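You operate a simulated robot arm through the tools that you are given. There is no shell and no other tool. Be economical: measure what you need, move in short steps, check, and stop when the job is done.

You are at the controls of a simulated robot arm. One attempt, no reset.

Task
Shut the table drawer.

It is judged by the outcome, as a careful person would: the job done as asked, and still so three seconds after it is handed in. It fails if anything else is knocked over, pushed out of place, dropped, spilled or broken.

Robot
A 6-joint arm with a two-finger parallel gripper on a trunk, on a base that drives. Base frame: it is fixed to the floor where the robot stands at the start and does not move with it; the origin is under the middle of the robot, x ahead of it, y to its left, z up. Readings come in m, degrees, newtons and seconds.
With the tool pointing down near the work surface it reaches from about 0.46 to 0.88 m from the robot's upright axis, wherever it stands. Its first joint turns from -115.0 to 115.0 degrees. Places, roughly: table drawer [0.6, -0.1, 0.7]. Payload 4.2 kg.
The tool frame sits at the grasp point between the pads (the TCP): z along the fingers, y along the line on which they close. The tips reach 0.023 m beyond it. The gripper opens to 0.094 m. The fingers are 0.038 m wide and 0.01 m thick; the gripper's body (0.054 by 0.096 m) begins 0.039 m behind the TCP.
Orientation is told as [roll, pitch, yaw] about the base's x, y, z axes, in that order, counted from this pose: with the fingers straight down and closing along the base's y, the tool's x points along the base's -x, its y along +y and its z along -z.

Tools
- The arm moves only by the tool servo_tool. Its argument "series" is a list of rows, each a list of 3 entries, a list of its own where there are three numbers: the shift along the tool's x, y, z in units of 40 mm (1.0 is 40 mm), then the turn, a rotation vector about the tool's x, y, z in units of 8 degrees (1.0 is 8 degrees), then the finger opening in m, from 0 to 0.094. In form: [[[tx, ty, tz], [rx, ry, rz], claw], ...]. A call has 1 to 8 rows; each row shifts and turns the commanded pose from where the row before left it, along the tool's axes as they then stand. A call with a number of a shift or a turn outside -1 to 1 is refused whole. Each row takes 0.2 s and may step no farther than 0.05 m and 8.6 degrees from the row before; otherwise, or with a gripper value out of range, the whole call is refused. A pose out of reach is approached as far as the arm can. The call stops where the force on the tool passes 40 N (or 10 N more than at its start, if that is more) or the arm is blocked; 0.2 s more then pass. Each finger travels about 0.108 m/s and halts on what it meets, pressing with about 43 N; the grip force reading is that of the motor and also rises with nothing between the fingers. The clock runs only during rows and for 0.2 s after the last one: add rows that do not move to give the fingers time. It gives the time, the measured TCP pose, the force on the tool (base axes), the opening and the grip force at its end, in the units of the frame above (readings bear some noise), and new pictures: "views" is both (left out), scene, wrist or none.
- Cameras (640 x 400 px; columns grow to the right, rows downward): "scene" is now at [0.2226, 0.1525, 1.1817]; the picture's right is [-0.53, -0.85, 0.00], its down [-0.58, 0.36, -0.73] and it looks along [0.62, -0.38, -0.68] (base axes); focal length 248 px, centre (320, 200). "wrist" rides on the gripper at [0.086, 0.016, -0.074] in the tool frame; the picture's right is [-0.18, 0.98, 0.00], its down [-0.58, -0.11, -0.81] and it looks along [-0.79, -0.15, 0.59] (tool axes); focal length 243 px, centre (320, 200). There is no depth. A picture from a camera that has moved, and an enlarged one, comes with that camera's place and axes in the base frame and with its lens.
- slide_trunk(by): slides the trunk up (or, below 0, down) by that many m; the arm and the scene camera ride with it, the base frame stays. It gives what a move gives, with no picture.
- drive_base(legs): drives the robot by 1 to 6 legs, each [ahead, turn to the left] in m and degrees, along the robot's own axes; the way and the turn of a leg run together, so that a leg with both is an arc; at most 1.5 m and 180 degrees a leg. The arm and the cameras ride along, it lands a little off, and it stops where it bumps. It gives what a move gives, and a new picture of the scene camera.
- pan_tilt(pan, tilt): turns the head with the scene camera to pan (to the left, within 80 degrees either way) and tilt (down, from -29 to 69), counted from straight ahead of the robot. It gives what a move gives, and a new picture of the scene camera.
- inspect(camera, box): a new picture of the part [left, top, right, bottom] of that camera's present view, enlarged. No time passes.
- hand_in(): hands the job in; it is judged then, once.

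Work in short steps. Places have to be worked out from the pictures, the camera data and where the tool is seen: move nearer, look again, correct. Check each grasp and each placing, and mend what went wrong. You have 120 turns and 170 pictures in all, those below and enlarged ones among them. Open the gripper and draw the arm clear of the work before you hand the job in, unless the task says otherwise; then end with one line.

The tools are called after "Request:" as name(argument=value, ...) on one line, values as JSON. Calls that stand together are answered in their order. servo_tool: Moves the arm, as the interface text tells. Its arguments: {"type":"object","properties":{"series":{"type":"array"},"views":{"type":"string","enum":["both","scene","wrist","none"]}},"required":["series"]} The other tools are called the same way: slide_trunk (by) slides the trunk up or down; drive_base (legs) drives the base; pan_tilt (pan, tilt) turns the head that bears the scene camera; inspect (camera, box) takes an enlarged picture of a part of a camera's view; hand_in () hands the job in.

At the start:

```text
time: 0.0
tool_pos: [0.598, 0.085, 0.8931]
ee_rot: [0.0, 0.0, -0.1]
ft_force: [-0.8, 1.4, -0.4]
opening: 0.0939
gripper_force: 0.1
trunk travel left (down, up): [-0.55, 0.44]
robot x, y, heading: [-0.0016, 0.0002, -0.2]
head pan, tilt: [-31.8, 43.1]
```

scene: 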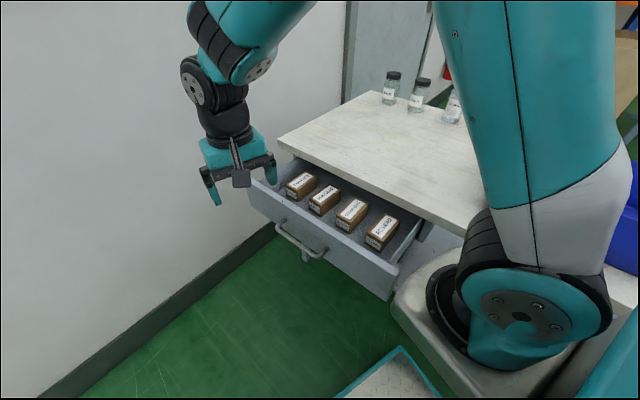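
wrist: 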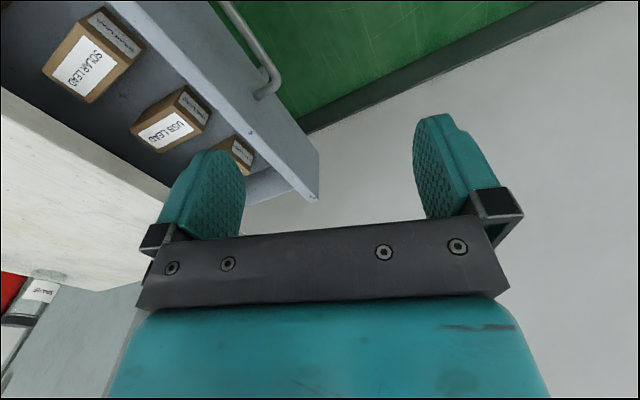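

The drawer sticks out about 0.2 m along roughly (-0.26, 0.97), because the table is rotated about 15°. I'll take a closer look at the drawer front and handle before moving.

Request:
inspect(camera="scene", box=[220, 110, 480, 310])

```text
2.00 times, centred on (350, 210) of scene
camera zoom: at [0.2226, 0.1525, 1.1817], right [-0.53, -0.85, 0.0], down [-0.58, 0.36, -0.73], along [0.62, -0.38, -0.68], focal length 496 px, centre (260, 180)
```

zoom: 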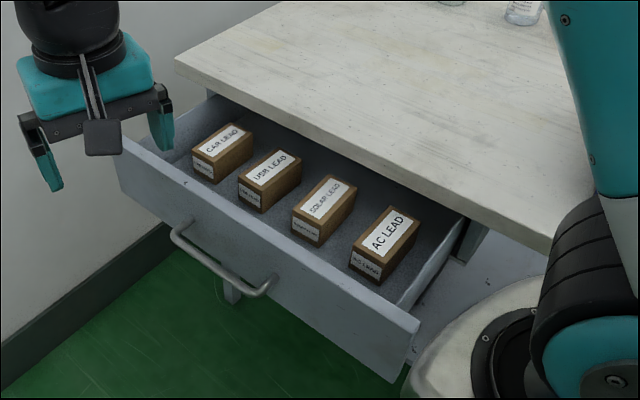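

The front panel's centre is near (0.70, -0.10) and the push direction is about (0.29, -0.957). I'll close the fingers and yaw the tool about 73° clockwise at this safe height, so the wrist camera looks toward the drawer.

Request:
servo_tool(series=[[[0, 0, 0], [0, 0, 1], 0], [[0, 0, 0], [0, 0, 1], 0], [[0, 0, 0], [0, 0, 1], 0], [[0, 0, 0], [0, 0, 1], 0], [[0, 0, 0], [0, 0, 1], 0], [[0, 0, 0], [0, 0, 1], 0], [[0, 0, 0], [0, 0, 1], 0], [[0, 0, 0], [0, 0, 1], 0]], views="none")

Request:
servo_tool(series=[[[0, 0, 0], [0, 0, 1], 0], [[0, 0, 0], [0, 0, 0.125], 0], [[0, 0, 0], [0, 0, 0], 0]])

```text
time: 1.8
tool_pos: [0.5991, 0.0837, 0.8922]
ee_rot: [0.0, -0.1, -64.1]
ft_force: [-0.5, -0.4, 0.0]
opening: 0.0
gripper_force: 42.1
trunk travel left (down, up): [-0.55, 0.44]
robot x, y, heading: [0.0011, -0.0007, -0.0]
head pan, tilt: [-31.8, 43.1]
```

```text
time: 2.6
tool_pos: [0.5973, 0.0833, 0.8938]
ee_rot: [0.1, -0.1, -73.0]
ft_force: [0.7, -0.2, 0.0]
opening: 0.0
gripper_force: 42.1
trunk travel left (down, up): [-0.55, 0.44]
robot x, y, heading: [0.0015, 0.0061, 0.2]
head pan, tilt: [-31.8, 43.1]
camera scene: at [0.2226, 0.1525, 1.1817], right [-0.53, -0.85, 0.0], down [-0.58, 0.36, -0.73], along [0.62, -0.38, -0.68], focal length 248 px, centre (320, 200)
camera wrist: at [0.5884, 0.172, 0.9676], right [0.99, 0.11, 0.0], down [0.07, -0.59, 0.81], along [0.09, -0.8, -0.59], focal length 243 px, centre (320, 200)
```

scene: 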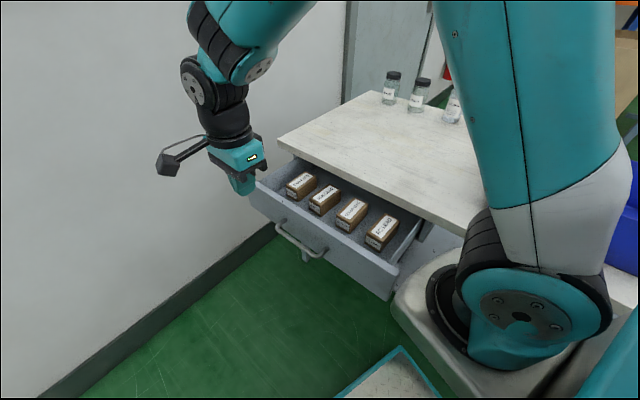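
wrist: 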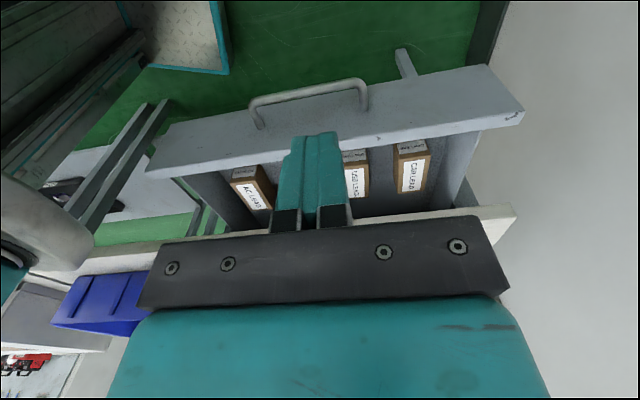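

Combining both views, the panel's top edge is at z≈0.70, the handle bar is near (0.592, -0.013, 0.653), and the tabletop is at about 0.74. The drawer needs to travel about 0.16 m. I'll back off slightly and lower the closed fingers in front of the handle.

Request:
servo_tool(series=[[[0.5, 0, 0.8], [0, 0, 0], 0], [[0, 0, 1], [0, 0, 0], 0], [[0, 0, 1], [0, 0, 0], 0], [[0, 0, 1], [0, 0, 0], 0], [[0, 0, 1], [0, 0, 0], 0], [[0, 0, 0.8], [0, 0, 0], 0], [[0, 0, 0], [0, 0, 0], 0]])

```text
time: 4.2
tool_pos: [0.5929, 0.1021, 0.6675]
ee_rot: [0.0, 0.0, -73.0]
ft_force: [0.3, 0.0, -0.4]
opening: 0.0001
gripper_force: 42.3
trunk travel left (down, up): [-0.55, 0.44]
robot x, y, heading: [-0.002, 0.0007, -0.1]
head pan, tilt: [-31.8, 43.1]
camera scene: at [0.2226, 0.1525, 1.1817], right [-0.53, -0.85, 0.0], down [-0.58, 0.36, -0.73], along [0.62, -0.38, -0.68], focal length 248 px, centre (320, 200)
camera wrist: at [0.5835, 0.1903, 0.7416], right [0.99, 0.11, 0.0], down [0.07, -0.59, 0.81], along [0.09, -0.8, -0.59], focal length 243 px, centre (320, 200)
```

scene: 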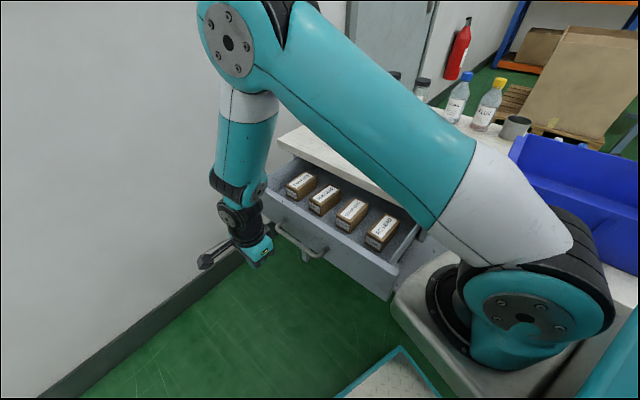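
wrist: 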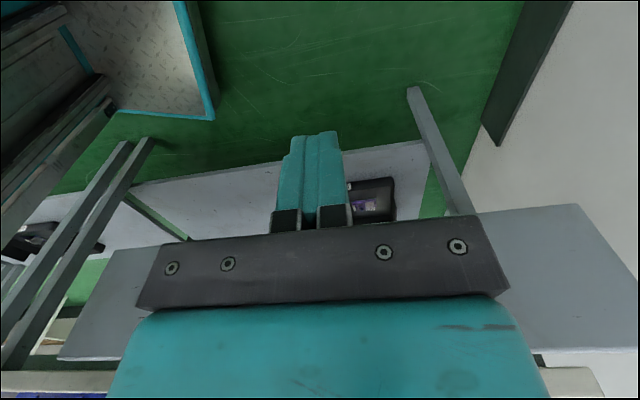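

The panel's bottom edge works out to z≈0.60, and the handle is hidden behind the palm as expected. I'll lower 15 mm more and approach the handle gently.

Request:
servo_tool(series=[[[0, 0, 0.4], [0, 0, 0], 0], [[-0.5, 0, 0], [0, 0, 0], 0], [[-0.5, 0, 0], [0, 0, 0], 0], [[-0.4, 0, 0], [0, 0, 0], 0], [[-0.3, 0, 0], [0, 0, 0], 0], [[-0.3, 0, 0], [0, 0, 0], 0]])

```text
time: 5.6
tool_pos: [0.6164, 0.0265, 0.6525]
ee_rot: [0.0, 0.0, -73.0]
ft_force: [0.0, 0.4, 0.3]
opening: 0.0
gripper_force: 42.2
trunk travel left (down, up): [-0.55, 0.44]
robot x, y, heading: [-0.004, 0.0016, 0.0]
head pan, tilt: [-31.8, 43.1]
camera scene: at [0.2225, 0.1526, 1.1817], right [-0.53, -0.85, 0.0], down [-0.58, 0.36, -0.73], along [0.62, -0.38, -0.68], focal length 248 px, centre (320, 200)
camera wrist: at [0.6069, 0.1143, 0.7282], right [0.99, 0.11, 0.0], down [0.07, -0.59, 0.81], along [0.09, -0.8, -0.59], focal length 243 px, centre (320, 200)
```

scene: 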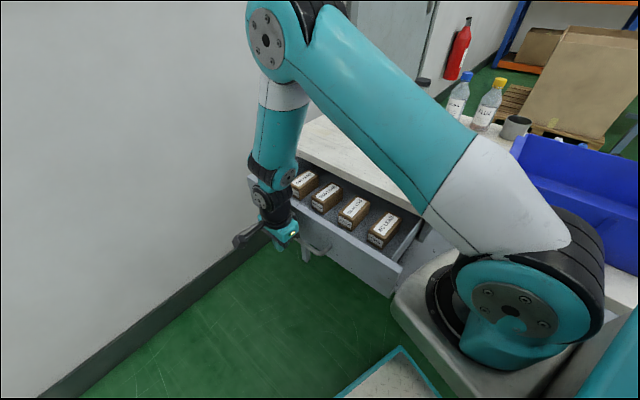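
wrist: 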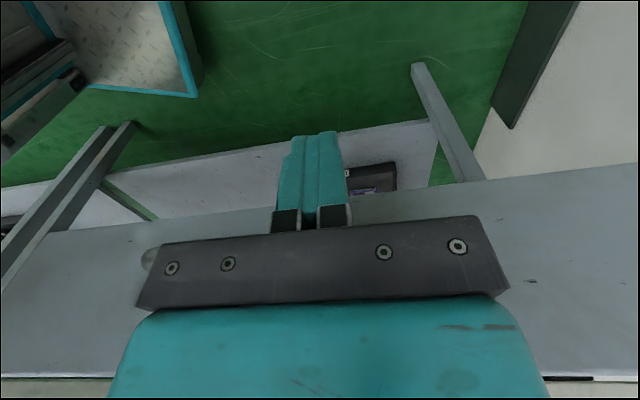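

The finger is at the handle and the drawer may have already moved a little. I'll keep pushing in gentle steps.

Request:
servo_tool(series=[[[-0.3, 0, 0], [0, 0, 0], 0], [[-0.3, 0, 0], [0, 0, 0], 0], [[-0.3, 0, 0], [0, 0, 0], 0], [[-0.3, 0, 0], [0, 0, 0], 0], [[-0.3, 0, 0], [0, 0, 0], 0], [[-0.2, 0, 0], [0, 0, 0], 0]])

```text
time: 7.0
tool_pos: [0.6347, -0.0391, 0.6519]
ee_rot: [0.0, 0.1, -72.9]
ft_force: [1.0, 0.3, -0.1]
opening: 0.0
gripper_force: 43.0
trunk travel left (down, up): [-0.55, 0.44]
robot x, y, heading: [-0.0033, -0.0006, -0.1]
head pan, tilt: [-31.8, 43.1]
camera scene: at [0.2226, 0.1525, 1.1817], right [-0.53, -0.85, 0.0], down [-0.58, 0.36, -0.73], along [0.62, -0.38, -0.68], focal length 248 px, centre (320, 200)
camera wrist: at [0.6259, 0.0496, 0.7268], right [0.99, 0.11, 0.0], down [0.07, -0.59, 0.81], along [0.09, -0.8, -0.59], focal length 243 px, centre (320, 200)
```

scene: 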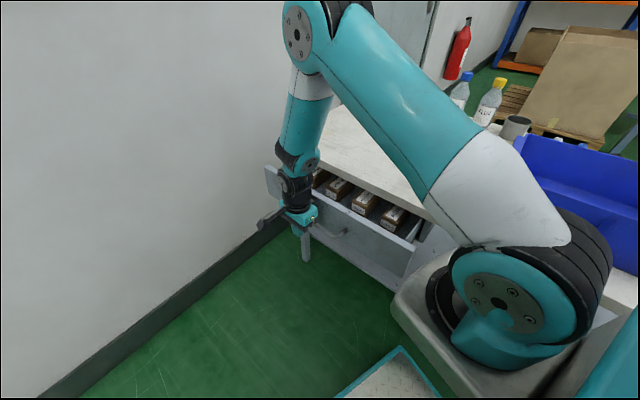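
wrist: 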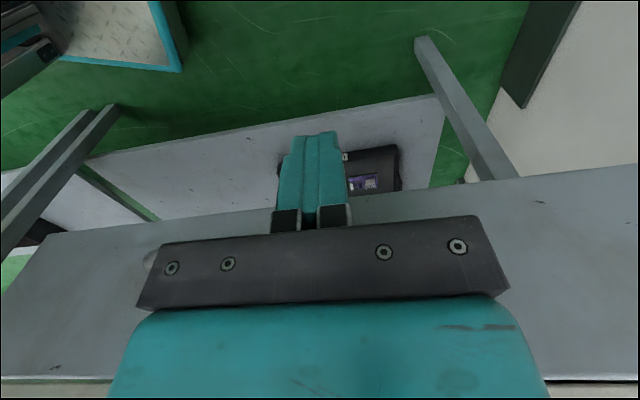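

The drawer is closing smoothly with little force and the boxes are still upright. I'll check where the contact is relative to the handle and table edge.

Request:
inspect(camera="scene", box=[240, 130, 450, 290])

```text
2.50 times, centred on (345, 210) of scene
camera zoom: at [0.2226, 0.1525, 1.1817], right [-0.53, -0.85, 0.0], down [-0.58, 0.36, -0.73], along [0.62, -0.38, -0.68], focal length 620 px, centre (258, 175)
```

zoom: 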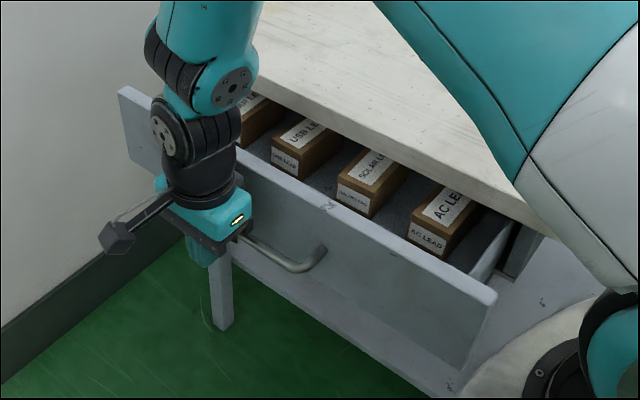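

The finger is pushing the left half of the handle bar, leaving about 5 cm between it and the panel. I judge about 8 cm remains, so I'll continue.

Request:
servo_tool(series=[[[-0.3, 0, 0], [0, 0, 0], 0], [[-0.3, 0, 0], [0, 0, 0], 0], [[-0.3, 0, 0], [0, 0, 0], 0], [[-0.3, 0, 0], [0, 0, 0], 0], [[-0.2, 0, 0], [0, 0, 0], 0]])

Request:
inspect(camera="scene", box=[240, 130, 450, 290])

```text
time: 8.2
tool_pos: [0.652, -0.0922, 0.6525]
ee_rot: [0.0, 0.1, -73.0]
ft_force: [-0.2, -0.6, -1.0]
opening: 0.0003
gripper_force: 42.5
trunk travel left (down, up): [-0.55, 0.44]
robot x, y, heading: [0.0003, 0.0014, 0.1]
head pan, tilt: [-31.8, 43.1]
camera scene: at [0.2226, 0.1525, 1.1817], right [-0.53, -0.85, 0.0], down [-0.58, 0.36, -0.73], along [0.62, -0.38, -0.68], focal length 248 px, centre (320, 200)
camera wrist: at [0.6422, -0.0047, 0.7278], right [0.99, 0.11, 0.0], down [0.07, -0.59, 0.81], along [0.09, -0.8, -0.59], focal length 243 px, centre (320, 200)
```

scene: 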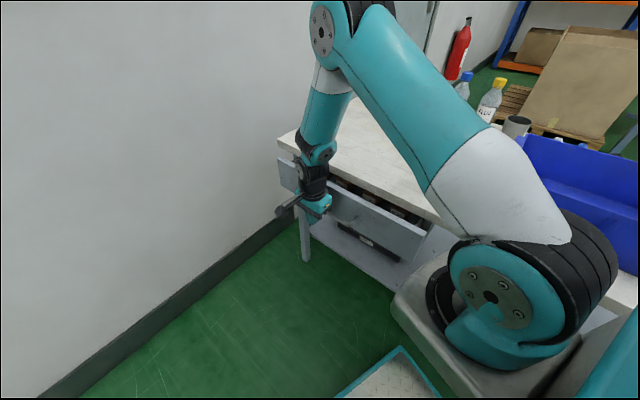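
wrist: 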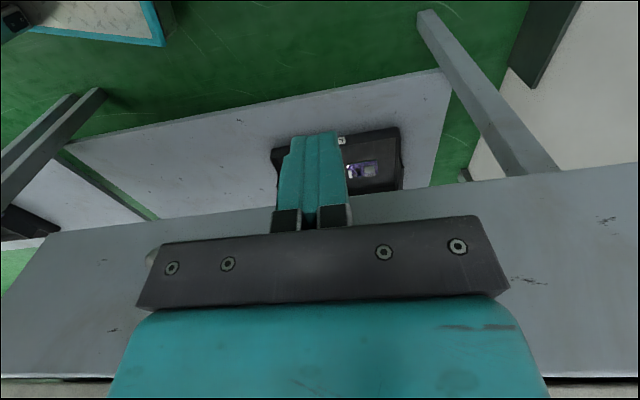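

```text
2.50 times, centred on (345, 210) of scene
camera zoom: at [0.2226, 0.1525, 1.1817], right [-0.53, -0.85, 0.0], down [-0.58, 0.36, -0.73], along [0.62, -0.38, -0.68], focal length 620 px, centre (258, 175)
```

zoom: 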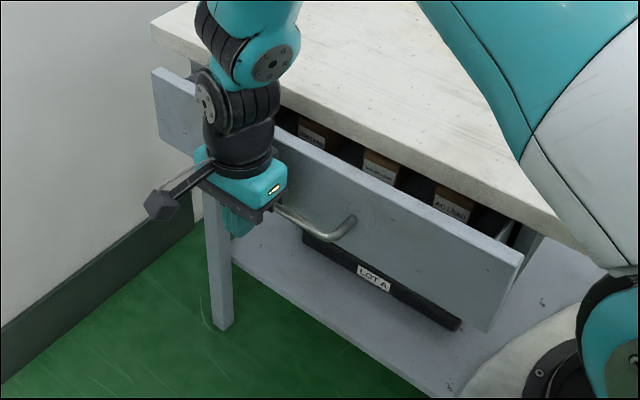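

About 4–5 cm is left and the force is still near zero. I'll continue in smaller steps.

Request:
servo_tool(series=[[[-0.25, 0, 0], [0, 0, 0], 0], [[-0.25, 0, 0], [0, 0, 0], 0], [[-0.25, 0, 0], [0, 0, 0], 0]])

Request:
inspect(camera="scene", box=[240, 130, 450, 290])

```text
time: 9.0
tool_pos: [0.6592, -0.1216, 0.6529]
ee_rot: [0.0, 0.0, -73.0]
ft_force: [0.3, 0.1, 0.3]
opening: 0.0
gripper_force: 42.3
trunk travel left (down, up): [-0.55, 0.44]
robot x, y, heading: [-0.0008, -0.002, 0.2]
head pan, tilt: [-31.8, 43.1]
camera scene: at [0.2226, 0.1525, 1.1817], right [-0.53, -0.85, 0.0], down [-0.58, 0.36, -0.73], along [0.62, -0.38, -0.68], focal length 248 px, centre (320, 200)
camera wrist: at [0.6503, -0.0337, 0.7281], right [0.99, 0.11, 0.0], down [0.07, -0.59, 0.81], along [0.09, -0.8, -0.59], focal length 243 px, centre (320, 200)
```

scene: 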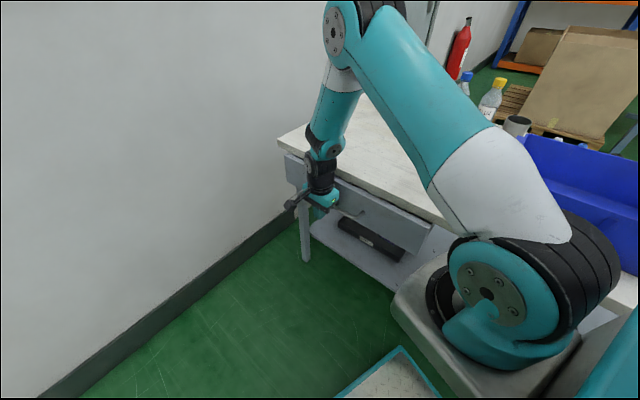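
wrist: 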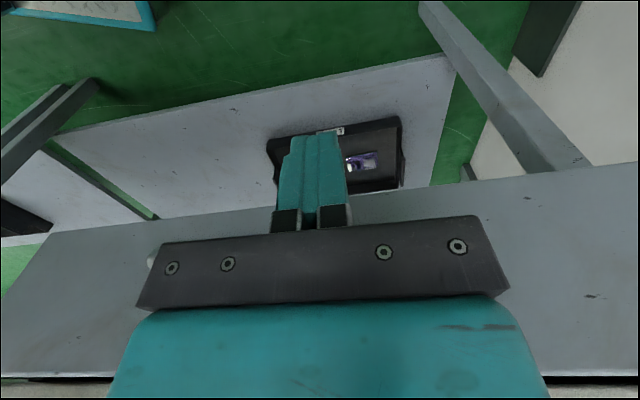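

```text
2.50 times, centred on (345, 210) of scene
camera zoom: at [0.2226, 0.1525, 1.1817], right [-0.53, -0.85, 0.0], down [-0.58, 0.36, -0.73], along [0.62, -0.38, -0.68], focal length 620 px, centre (258, 175)
```

zoom: 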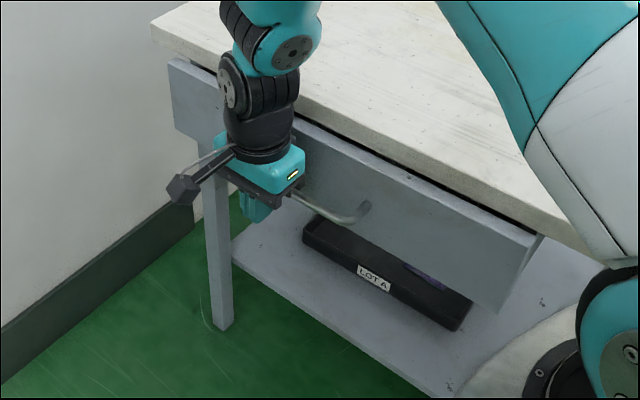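

There's only a small gap left under the tabletop. I'll push in 8 mm steps until the force rises.

Request:
servo_tool(series=[[[-0.2, 0, 0], [0, 0, 0], 0], [[-0.2, 0, 0], [0, 0, 0], 0]])

Request:
inspect(camera="scene", box=[240, 130, 450, 290])

```text
time: 9.6
tool_pos: [0.6656, -0.1358, 0.6536]
ee_rot: [0.0, 0.1, -73.0]
ft_force: [0.0, 0.7, 0.8]
opening: 0.0
gripper_force: 42.5
trunk travel left (down, up): [-0.55, 0.44]
robot x, y, heading: [-0.0016, 0.0008, 0.2]
head pan, tilt: [-31.8, 43.1]
camera scene: at [0.2226, 0.1525, 1.1817], right [-0.53, -0.85, 0.0], down [-0.58, 0.36, -0.73], along [0.62, -0.38, -0.68], focal length 248 px, centre (320, 200)
camera wrist: at [0.6555, -0.048, 0.7277], right [0.99, 0.11, 0.0], down [0.07, -0.59, 0.81], along [0.09, -0.8, -0.59], focal length 243 px, centre (320, 200)
```

scene: 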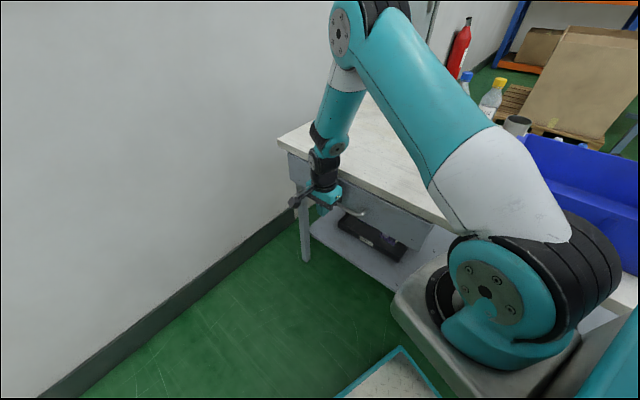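
wrist: 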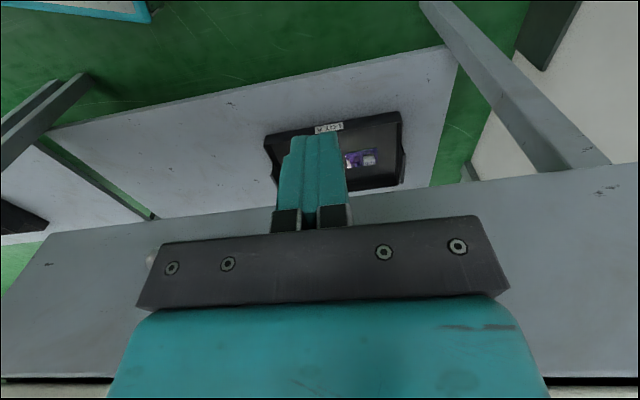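

```text
2.50 times, centred on (345, 210) of scene
camera zoom: at [0.2226, 0.1525, 1.1817], right [-0.53, -0.85, 0.0], down [-0.58, 0.36, -0.73], along [0.62, -0.38, -0.68], focal length 620 px, centre (258, 175)
```

zoom: 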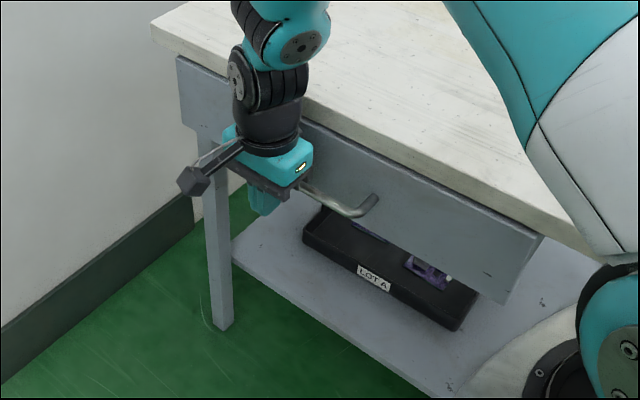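

There's still no resistance, so I'll continue in 4–6 mm steps to the stop.

Request:
servo_tool(series=[[[-0.15, 0, 0], [0, 0, 0], 0], [[-0.15, 0, 0], [0, 0, 0], 0], [[-0.1, 0, 0], [0, 0, 0], 0]])

Request:
inspect(camera="scene", box=[240, 130, 450, 290])

```text
time: 10.4
tool_pos: [0.6688, -0.1479, 0.6521]
ee_rot: [-0.1, 0.2, -72.6]
ft_force: [-8.1, 16.0, 5.7]
opening: 0.0
gripper_force: 42.5
trunk travel left (down, up): [-0.55, 0.44]
robot x, y, heading: [-0.0012, -0.0033, 0.3]
head pan, tilt: [-31.8, 43.1]
camera scene: at [0.2219, 0.1533, 1.1819], right [-0.53, -0.85, 0.0], down [-0.58, 0.36, -0.73], along [0.62, -0.38, -0.68], focal length 248 px, centre (320, 200)
camera wrist: at [0.6587, -0.0606, 0.728], right [0.99, 0.12, 0.0], down [0.07, -0.59, 0.8], along [0.09, -0.8, -0.59], focal length 243 px, centre (320, 200)
```

scene: 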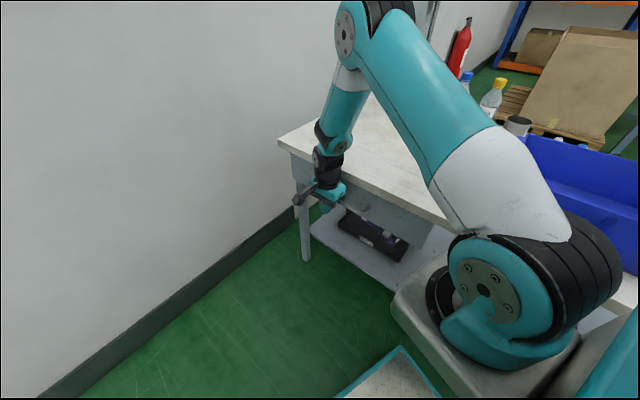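
wrist: 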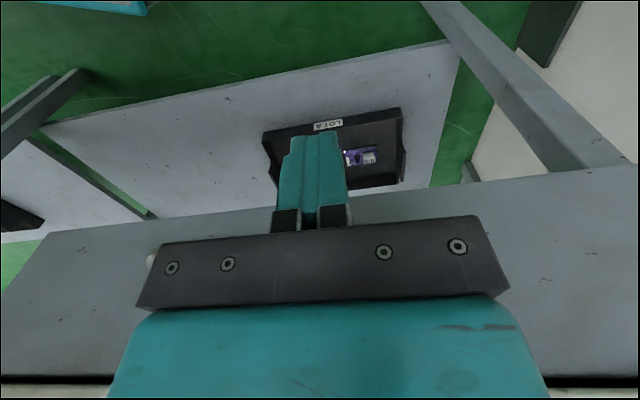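

```text
2.50 times, centred on (345, 210) of scene
camera zoom: at [0.2219, 0.1533, 1.1819], right [-0.53, -0.85, 0.0], down [-0.58, 0.36, -0.73], along [0.62, -0.38, -0.68], focal length 620 px, centre (258, 175)
```

zoom: 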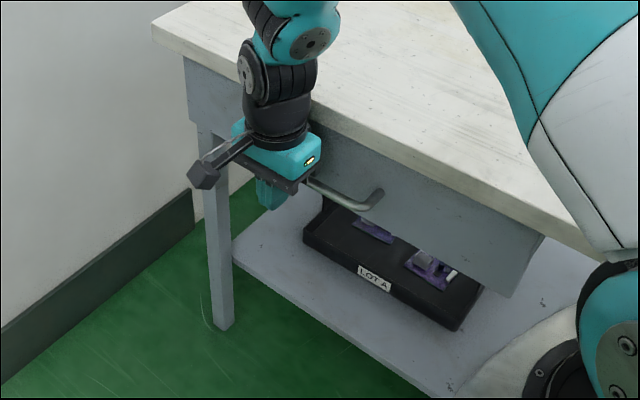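

The force rose to about 18 N. That could be the drawer stop or the wrist meeting the table edge, so I'll back off and look.

Request:
servo_tool(series=[[[0.3, 0, 0], [0, 0, 0], 0], [[1, 0, 0], [0, 0, 0], 0], [[1, 0, 0], [0, 0, 0], 0], [[1, 0, 0], [0, 0, 0], 0]])

Request:
inspect(camera="scene", box=[240, 130, 450, 290])

```text
time: 11.4
tool_pos: [0.6318, -0.0233, 0.6534]
ee_rot: [-0.1, 0.0, -73.1]
ft_force: [0.3, -0.9, -0.3]
opening: 0.0001
gripper_force: 42.5
trunk travel left (down, up): [-0.55, 0.44]
robot x, y, heading: [0.0014, 0.0001, 0.3]
head pan, tilt: [-31.8, 43.1]
camera scene: at [0.2227, 0.1523, 1.1817], right [-0.53, -0.85, 0.0], down [-0.58, 0.36, -0.73], along [0.62, -0.39, -0.68], focal length 248 px, centre (320, 200)
camera wrist: at [0.624, 0.0643, 0.7276], right [0.99, 0.11, 0.0], down [0.06, -0.59, 0.81], along [0.09, -0.8, -0.59], focal length 243 px, centre (320, 200)
```

scene: 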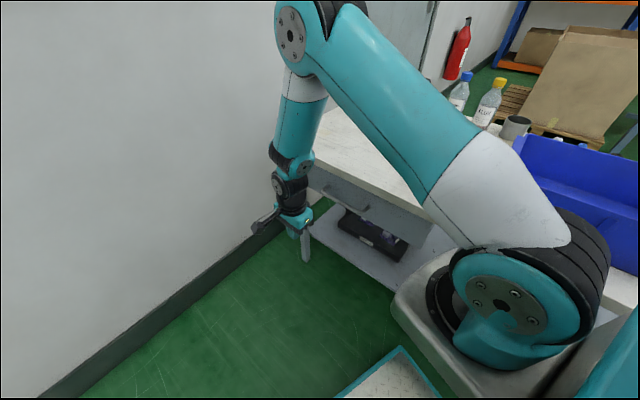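
wrist: 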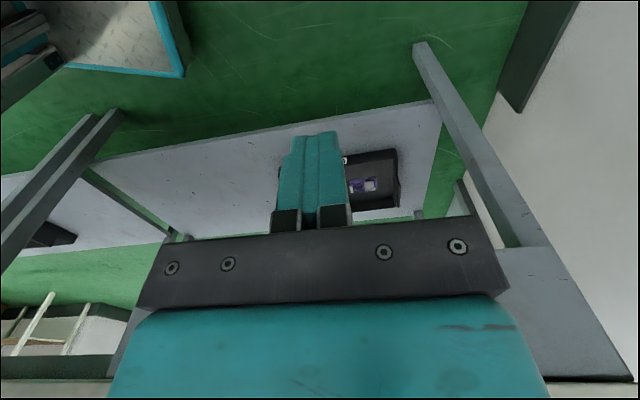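

```text
2.50 times, centred on (345, 210) of scene
camera zoom: at [0.2227, 0.1523, 1.1817], right [-0.53, -0.85, 0.0], down [-0.58, 0.36, -0.73], along [0.62, -0.39, -0.68], focal length 620 px, centre (258, 175)
```

zoom: 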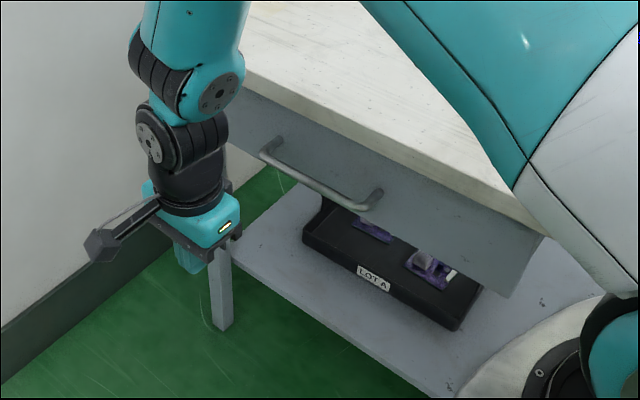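

The panel now sits under the tabletop edge. To confirm it is at its own stop, I'll tilt the hand back about 32°, fingers toward the table and wrist clear of the edge. I'll look at the gap, then press again.

Request:
servo_tool(series=[[[0, 0, 0], [0, -1, 0], 0], [[0, 0, 0], [0, -1, 0], 0], [[0, 0, 0], [0, -1, 0], 0], [[0, 0, 0], [0, -1, 0], 0], [[0, 0, 0], [0, 0, 0], 0]])

```text
time: 12.6
tool_pos: [0.6324, -0.0254, 0.6522]
ee_rot: [0.1, -32.2, -73.0]
ft_force: [1.7, -0.5, 0.2]
opening: 0.0002
gripper_force: 42.5
trunk travel left (down, up): [-0.55, 0.44]
robot x, y, heading: [0.0008, 0.0011, -0.1]
head pan, tilt: [-31.8, 43.1]
camera scene: at [0.2226, 0.1526, 1.1817], right [-0.53, -0.85, 0.0], down [-0.58, 0.36, -0.73], along [0.62, -0.39, -0.68], focal length 248 px, centre (320, 200)
camera wrist: at [0.6147, 0.0886, 0.6698], right [0.99, 0.14, 0.1], down [-0.09, -0.09, 0.99], along [0.15, -0.99, -0.08], focal length 243 px, centre (320, 200)
```

scene: 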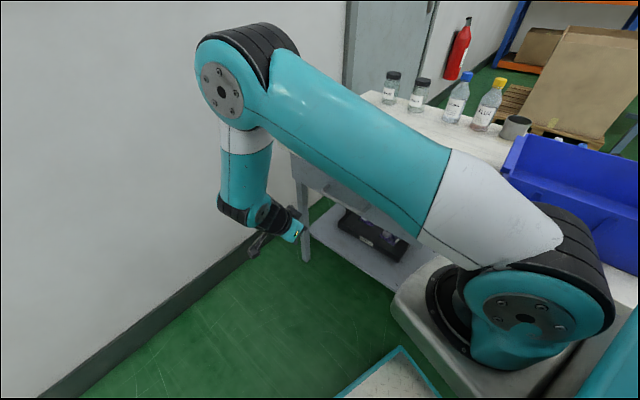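
wrist: 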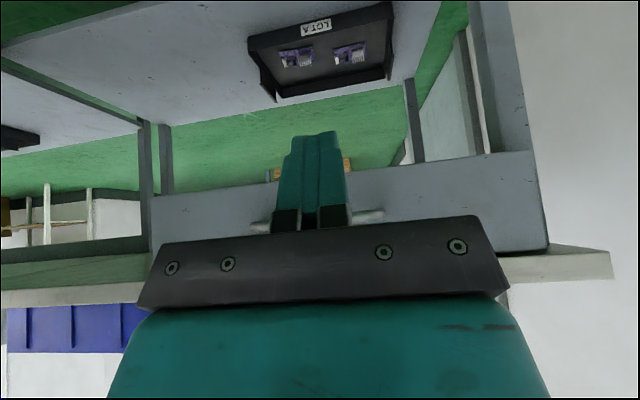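

The handle is level with the fingertips and the wrist is well clear. I'll advance about 0.105 m horizontally and then press gently.

Request:
servo_tool(series=[[[-0.58, 0, 0.5], [0, 0, 0], 0], [[-0.636, 0, 0.3975], [0, 0, 0], 0], [[-0.424, 0, 0.265], [0, 0, 0], 0], [[-0.3, 0, 0.19], [0, 0, 0], 0], [[-0.17, 0, 0.106], [0, 0, 0], 0]])

```text
time: 13.8
tool_pos: [0.6625, -0.1222, 0.6477]
ee_rot: [0.1, -32.0, -73.0]
ft_force: [-0.6, 0.1, -0.2]
opening: 0.0001
gripper_force: 42.1
trunk travel left (down, up): [-0.55, 0.44]
robot x, y, heading: [-0.0018, 0.0014, 0.3]
head pan, tilt: [-31.8, 43.1]
camera scene: at [0.2226, 0.1526, 1.1817], right [-0.53, -0.85, 0.0], down [-0.58, 0.36, -0.73], along [0.62, -0.38, -0.68], focal length 248 px, centre (320, 200)
camera wrist: at [0.6454, -0.0094, 0.6659], right [0.99, 0.14, 0.1], down [-0.08, -0.09, 0.99], along [0.15, -0.99, -0.08], focal length 243 px, centre (320, 200)
```

scene: 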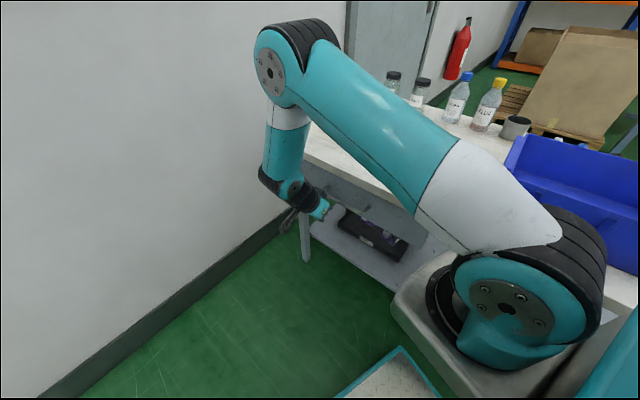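
wrist: 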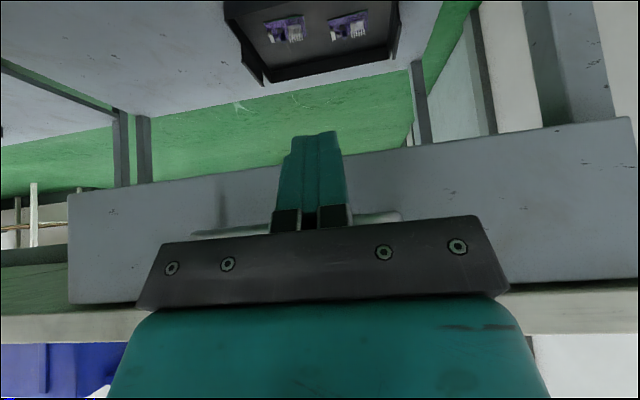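

No contact yet. I'll press forward in 4–5 mm steps until the drawer resists.

Request:
servo_tool(series=[[[-0.1, 0, 0.0625], [0, 0, 0], 0], [[-0.1, 0, 0.0625], [0, 0, 0], 0], [[-0.1, 0, 0.0625], [0, 0, 0], 0], [[-0.1, 0, 0.0625], [0, 0, 0], 0]], views="scene")

Request:
inspect(camera="scene", box=[240, 130, 450, 290])

```text
time: 14.8
tool_pos: [0.6663, -0.1412, 0.648]
ee_rot: [0.0, -32.0, -73.0]
ft_force: [-0.4, -0.2, 0.0]
opening: 0.0001
gripper_force: 42.1
trunk travel left (down, up): [-0.55, 0.44]
robot x, y, heading: [-0.0002, -0.0021, 0.1]
head pan, tilt: [-31.8, 43.1]
camera scene: at [0.2226, 0.1526, 1.1817], right [-0.53, -0.85, 0.0], down [-0.58, 0.36, -0.73], along [0.62, -0.38, -0.68], focal length 248 px, centre (320, 200)
```

scene: 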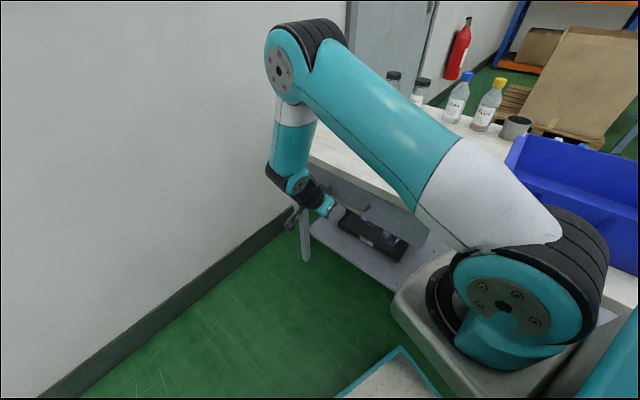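

```text
2.50 times, centred on (345, 210) of scene
camera zoom: at [0.2226, 0.1526, 1.1817], right [-0.53, -0.85, 0.0], down [-0.58, 0.36, -0.73], along [0.62, -0.38, -0.68], focal length 620 px, centre (258, 175)
```

zoom: 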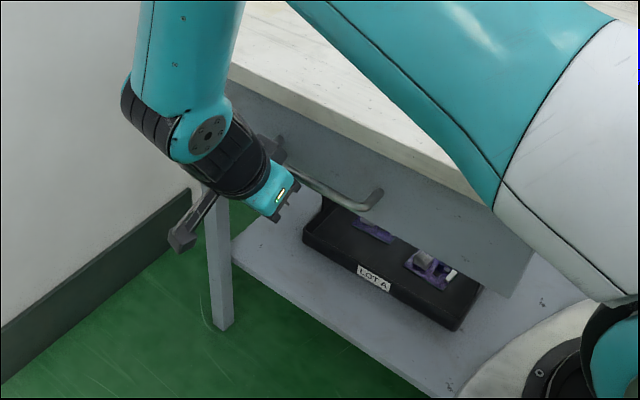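

Force is still zero, so I'll keep pushing.

Request:
servo_tool(series=[[[-0.1, 0, 0.0625], [0, 0, 0], 0], [[-0.1, 0, 0.0625], [0, 0, 0], 0], [[-0.1, 0, 0.0625], [0, 0, 0], 0]])

Request:
inspect(camera="scene", box=[240, 130, 450, 290])

```text
time: 15.6
tool_pos: [0.6697, -0.1549, 0.648]
ee_rot: [0.0, -31.9, -73.0]
ft_force: [0.2, -0.3, 0.0]
opening: 0.0
gripper_force: 42.5
trunk travel left (down, up): [-0.55, 0.44]
robot x, y, heading: [-0.0005, -0.0007, -0.1]
head pan, tilt: [-31.8, 43.1]
camera scene: at [0.2226, 0.1526, 1.1817], right [-0.53, -0.85, 0.0], down [-0.58, 0.36, -0.73], along [0.62, -0.38, -0.68], focal length 248 px, centre (320, 200)
camera wrist: at [0.6535, -0.0415, 0.6659], right [0.99, 0.14, 0.1], down [-0.09, -0.09, 0.99], along [0.15, -0.99, -0.08], focal length 243 px, centre (320, 200)
```

scene: 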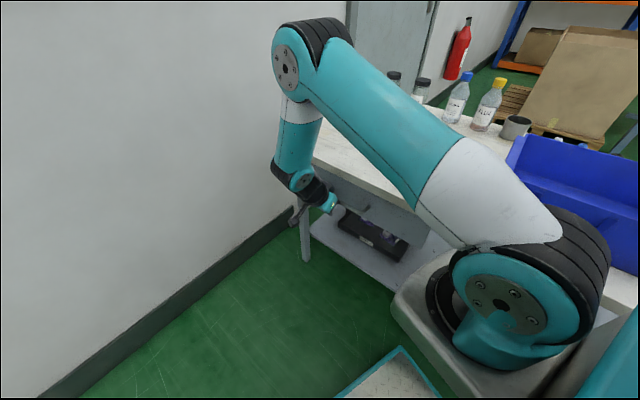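
wrist: 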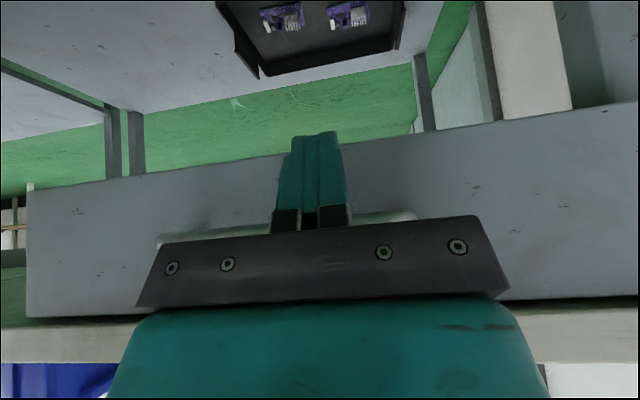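

```text
2.50 times, centred on (345, 210) of scene
camera zoom: at [0.2226, 0.1526, 1.1817], right [-0.53, -0.85, 0.0], down [-0.58, 0.36, -0.73], along [0.62, -0.38, -0.68], focal length 620 px, centre (258, 175)
```

zoom: 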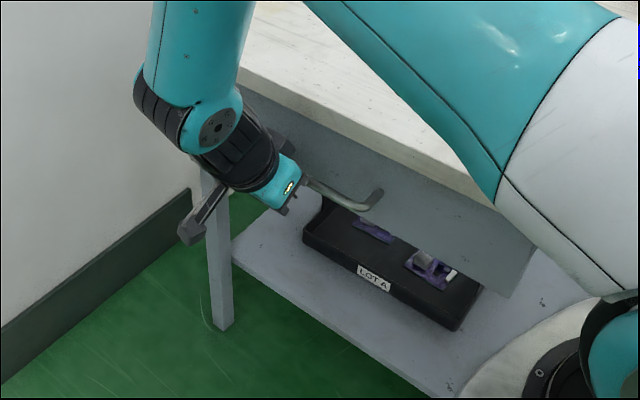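

The bar appears to be at z≈0.67, a bit above the tilted fingertips, so contact should come a few millimetres further on. I'll keep pressing.

Request:
servo_tool(series=[[[-0.1, 0, 0.0625], [0, 0, 0], 0], [[-0.1, 0, 0.0625], [0, 0, 0], 0], [[-0.1, 0, 0.0625], [0, 0, 0], 0]], views="wrist")

Request:
inspect(camera="scene", box=[240, 130, 450, 290])

```text
time: 16.3
tool_pos: [0.6714, -0.1581, 0.6455]
ee_rot: [-0.4, -31.2, -72.4]
ft_force: [-0.4, 1.9, -1.7]
opening: 0.0
gripper_force: 42.2
trunk travel left (down, up): [-0.55, 0.44]
robot x, y, heading: [-0.0047, -0.0013, 0.3]
head pan, tilt: [-31.8, 43.1]
stopped in row 3: the force on the tool passed its limit (the readings are from after the stop); the commanded pose is now the measured one
camera wrist: at [0.6543, -0.0451, 0.6647], right [0.99, 0.15, 0.09], down [-0.08, -0.11, 0.99], along [0.15, -0.98, -0.09], focal length 243 px, centre (320, 200)
```

wrist: 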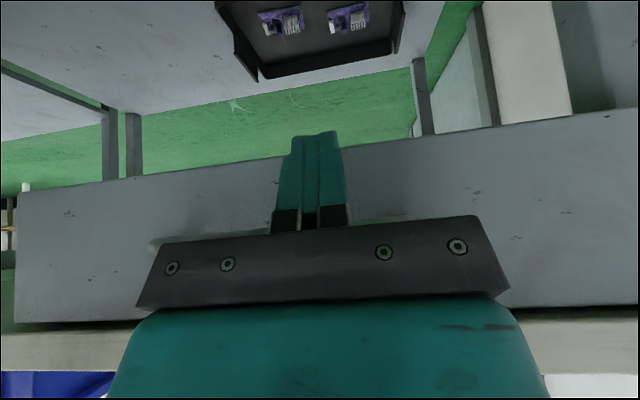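

```text
2.50 times, centred on (345, 210) of scene
camera zoom: at [0.222, 0.1533, 1.1816], right [-0.53, -0.85, 0.0], down [-0.58, 0.36, -0.73], along [0.62, -0.38, -0.68], focal length 620 px, centre (258, 175)
```

zoom: 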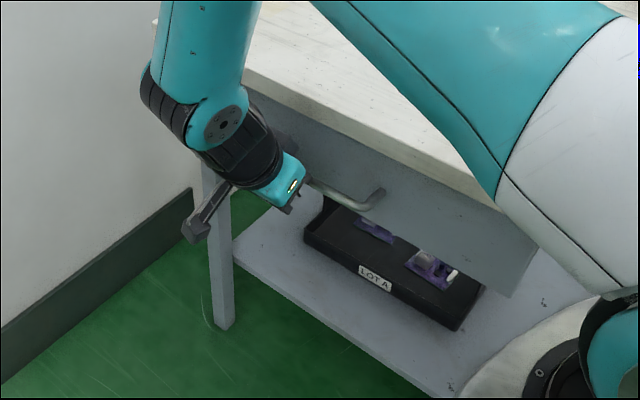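

The force passed 40 N exactly where the handle was predicted, with the wrist clear of the table, so the drawer is at its stop. I'll retreat straight back.

Request:
servo_tool(series=[[[0.2, 0, -0.13], [0, 0, 0], 0], [[0.8, 0, -0.5], [0, 0, 0], 0], [[0.8, 0, -0.5], [0, 0, 0], 0], [[0.8, 0, -0.5], [0, 0, 0], 0], [[0.8, 0, -0.5], [0, 0, 0], 0.03], [[0.8, 0, -0.5], [0, 0, 0], 0.06], [[0, 0, 0], [0, 0, 0], 0.09]])

Request:
inspect(camera="scene", box=[240, 110, 500, 290])

```text
time: 17.9
tool_pos: [0.6129, 0.032, 0.6484]
ee_rot: [-0.3, -31.5, -72.4]
ft_force: [0.1, -0.7, -0.1]
opening: 0.0899
gripper_force: 0.1
trunk travel left (down, up): [-0.55, 0.44]
robot x, y, heading: [-0.0017, 0.0003, 0.2]
head pan, tilt: [-31.8, 43.1]
camera scene: at [0.222, 0.1532, 1.1817], right [-0.53, -0.85, 0.0], down [-0.58, 0.36, -0.73], along [0.62, -0.38, -0.68], focal length 248 px, centre (320, 200)
camera wrist: at [0.5958, 0.1451, 0.6676], right [0.99, 0.14, 0.09], down [-0.08, -0.1, 0.99], along [0.15, -0.98, -0.09], focal length 243 px, centre (320, 200)
```

scene: 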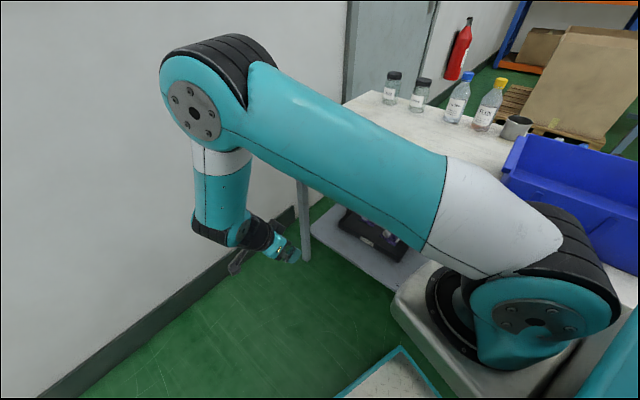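
wrist: 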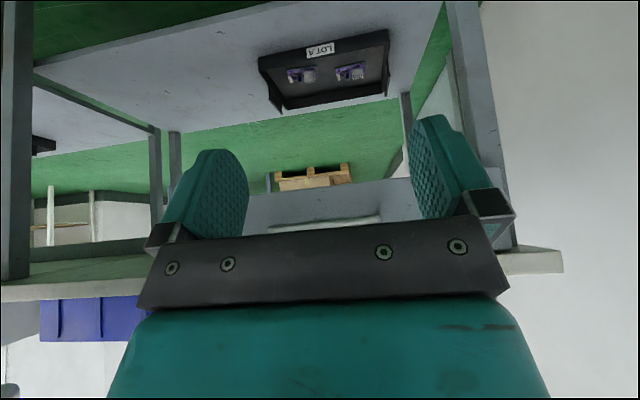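

```text
2.22 times, centred on (370, 200) of scene
camera zoom: at [0.222, 0.1532, 1.1817], right [-0.53, -0.85, 0.0], down [-0.58, 0.36, -0.73], along [0.62, -0.38, -0.68], focal length 551 px, centre (209, 200)
```

zoom: 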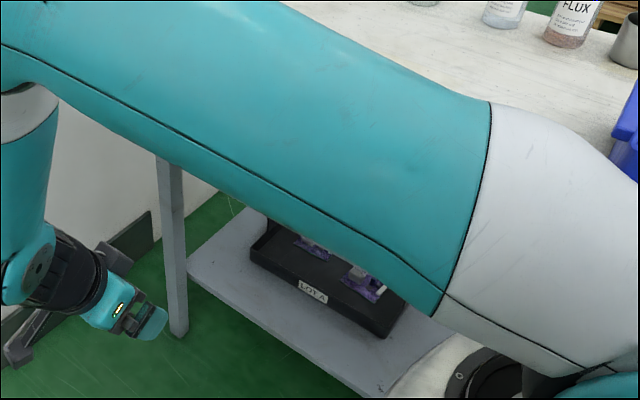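

The arm blocks the view, so I'll raise the tool straight up clear of the table and take a final look.

Request:
servo_tool(series=[[[-0.53, 0, -0.848], [0, 0, 0], 0.09], [[-0.53, 0, -0.848], [0, 0, 0], 0.09], [[-0.53, 0, -0.848], [0, 0, 0], 0.09], [[-0.53, 0, -0.848], [0, 0, 0], 0.09], [[-0.53, 0, -0.848], [0, 0, 0], 0.09], [[-0.53, 0, -0.848], [0, 0, 0], 0.09], [[0, 0, 0], [0, 0, 0], 0.09]])

Request:
inspect(camera="scene", box=[240, 110, 500, 290])

```text
time: 19.5
tool_pos: [0.6153, 0.0287, 0.8878]
ee_rot: [-0.3, -31.5, -72.3]
ft_force: [-0.2, 0.9, 0.5]
opening: 0.09
gripper_force: 0.0
trunk travel left (down, up): [-0.55, 0.44]
robot x, y, heading: [-0.0002, 0.0007, 0.0]
head pan, tilt: [-31.8, 43.1]
camera scene: at [0.222, 0.1532, 1.1817], right [-0.53, -0.85, 0.0], down [-0.58, 0.36, -0.73], along [0.62, -0.38, -0.68], focal length 248 px, centre (320, 200)
camera wrist: at [0.5966, 0.1409, 0.9067], right [0.99, 0.15, 0.09], down [-0.08, -0.1, 0.99], along [0.15, -0.98, -0.09], focal length 243 px, centre (320, 200)
```

scene: 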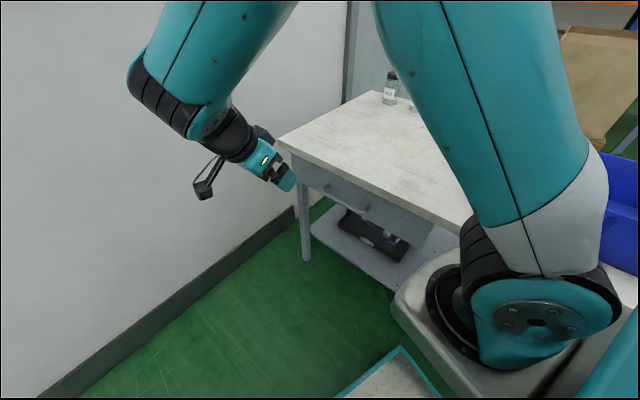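
wrist: 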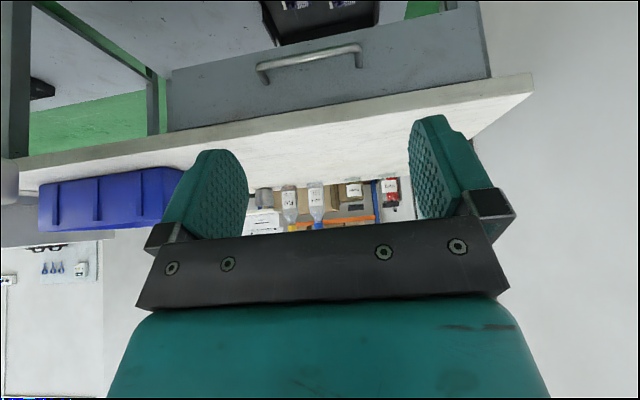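

```text
2.22 times, centred on (370, 200) of scene
camera zoom: at [0.222, 0.1532, 1.1817], right [-0.53, -0.85, 0.0], down [-0.58, 0.36, -0.73], along [0.62, -0.38, -0.68], focal length 551 px, centre (209, 200)
```

zoom: 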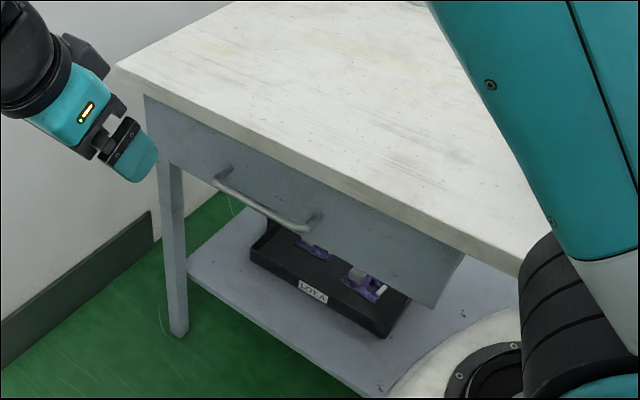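

The drawer front sits flush against the legs under the tabletop, it stopped twice at the same place, and nothing else was disturbed. The arm is clear with the gripper open, so I'm handing in.

Request:
hand_in()

```text
The job is handed in.
```

The table drawer is shut: it sits against its stop under the tabletop, and the pictures show nothing knocked over or moved; the boxes inside were upright when last visible.
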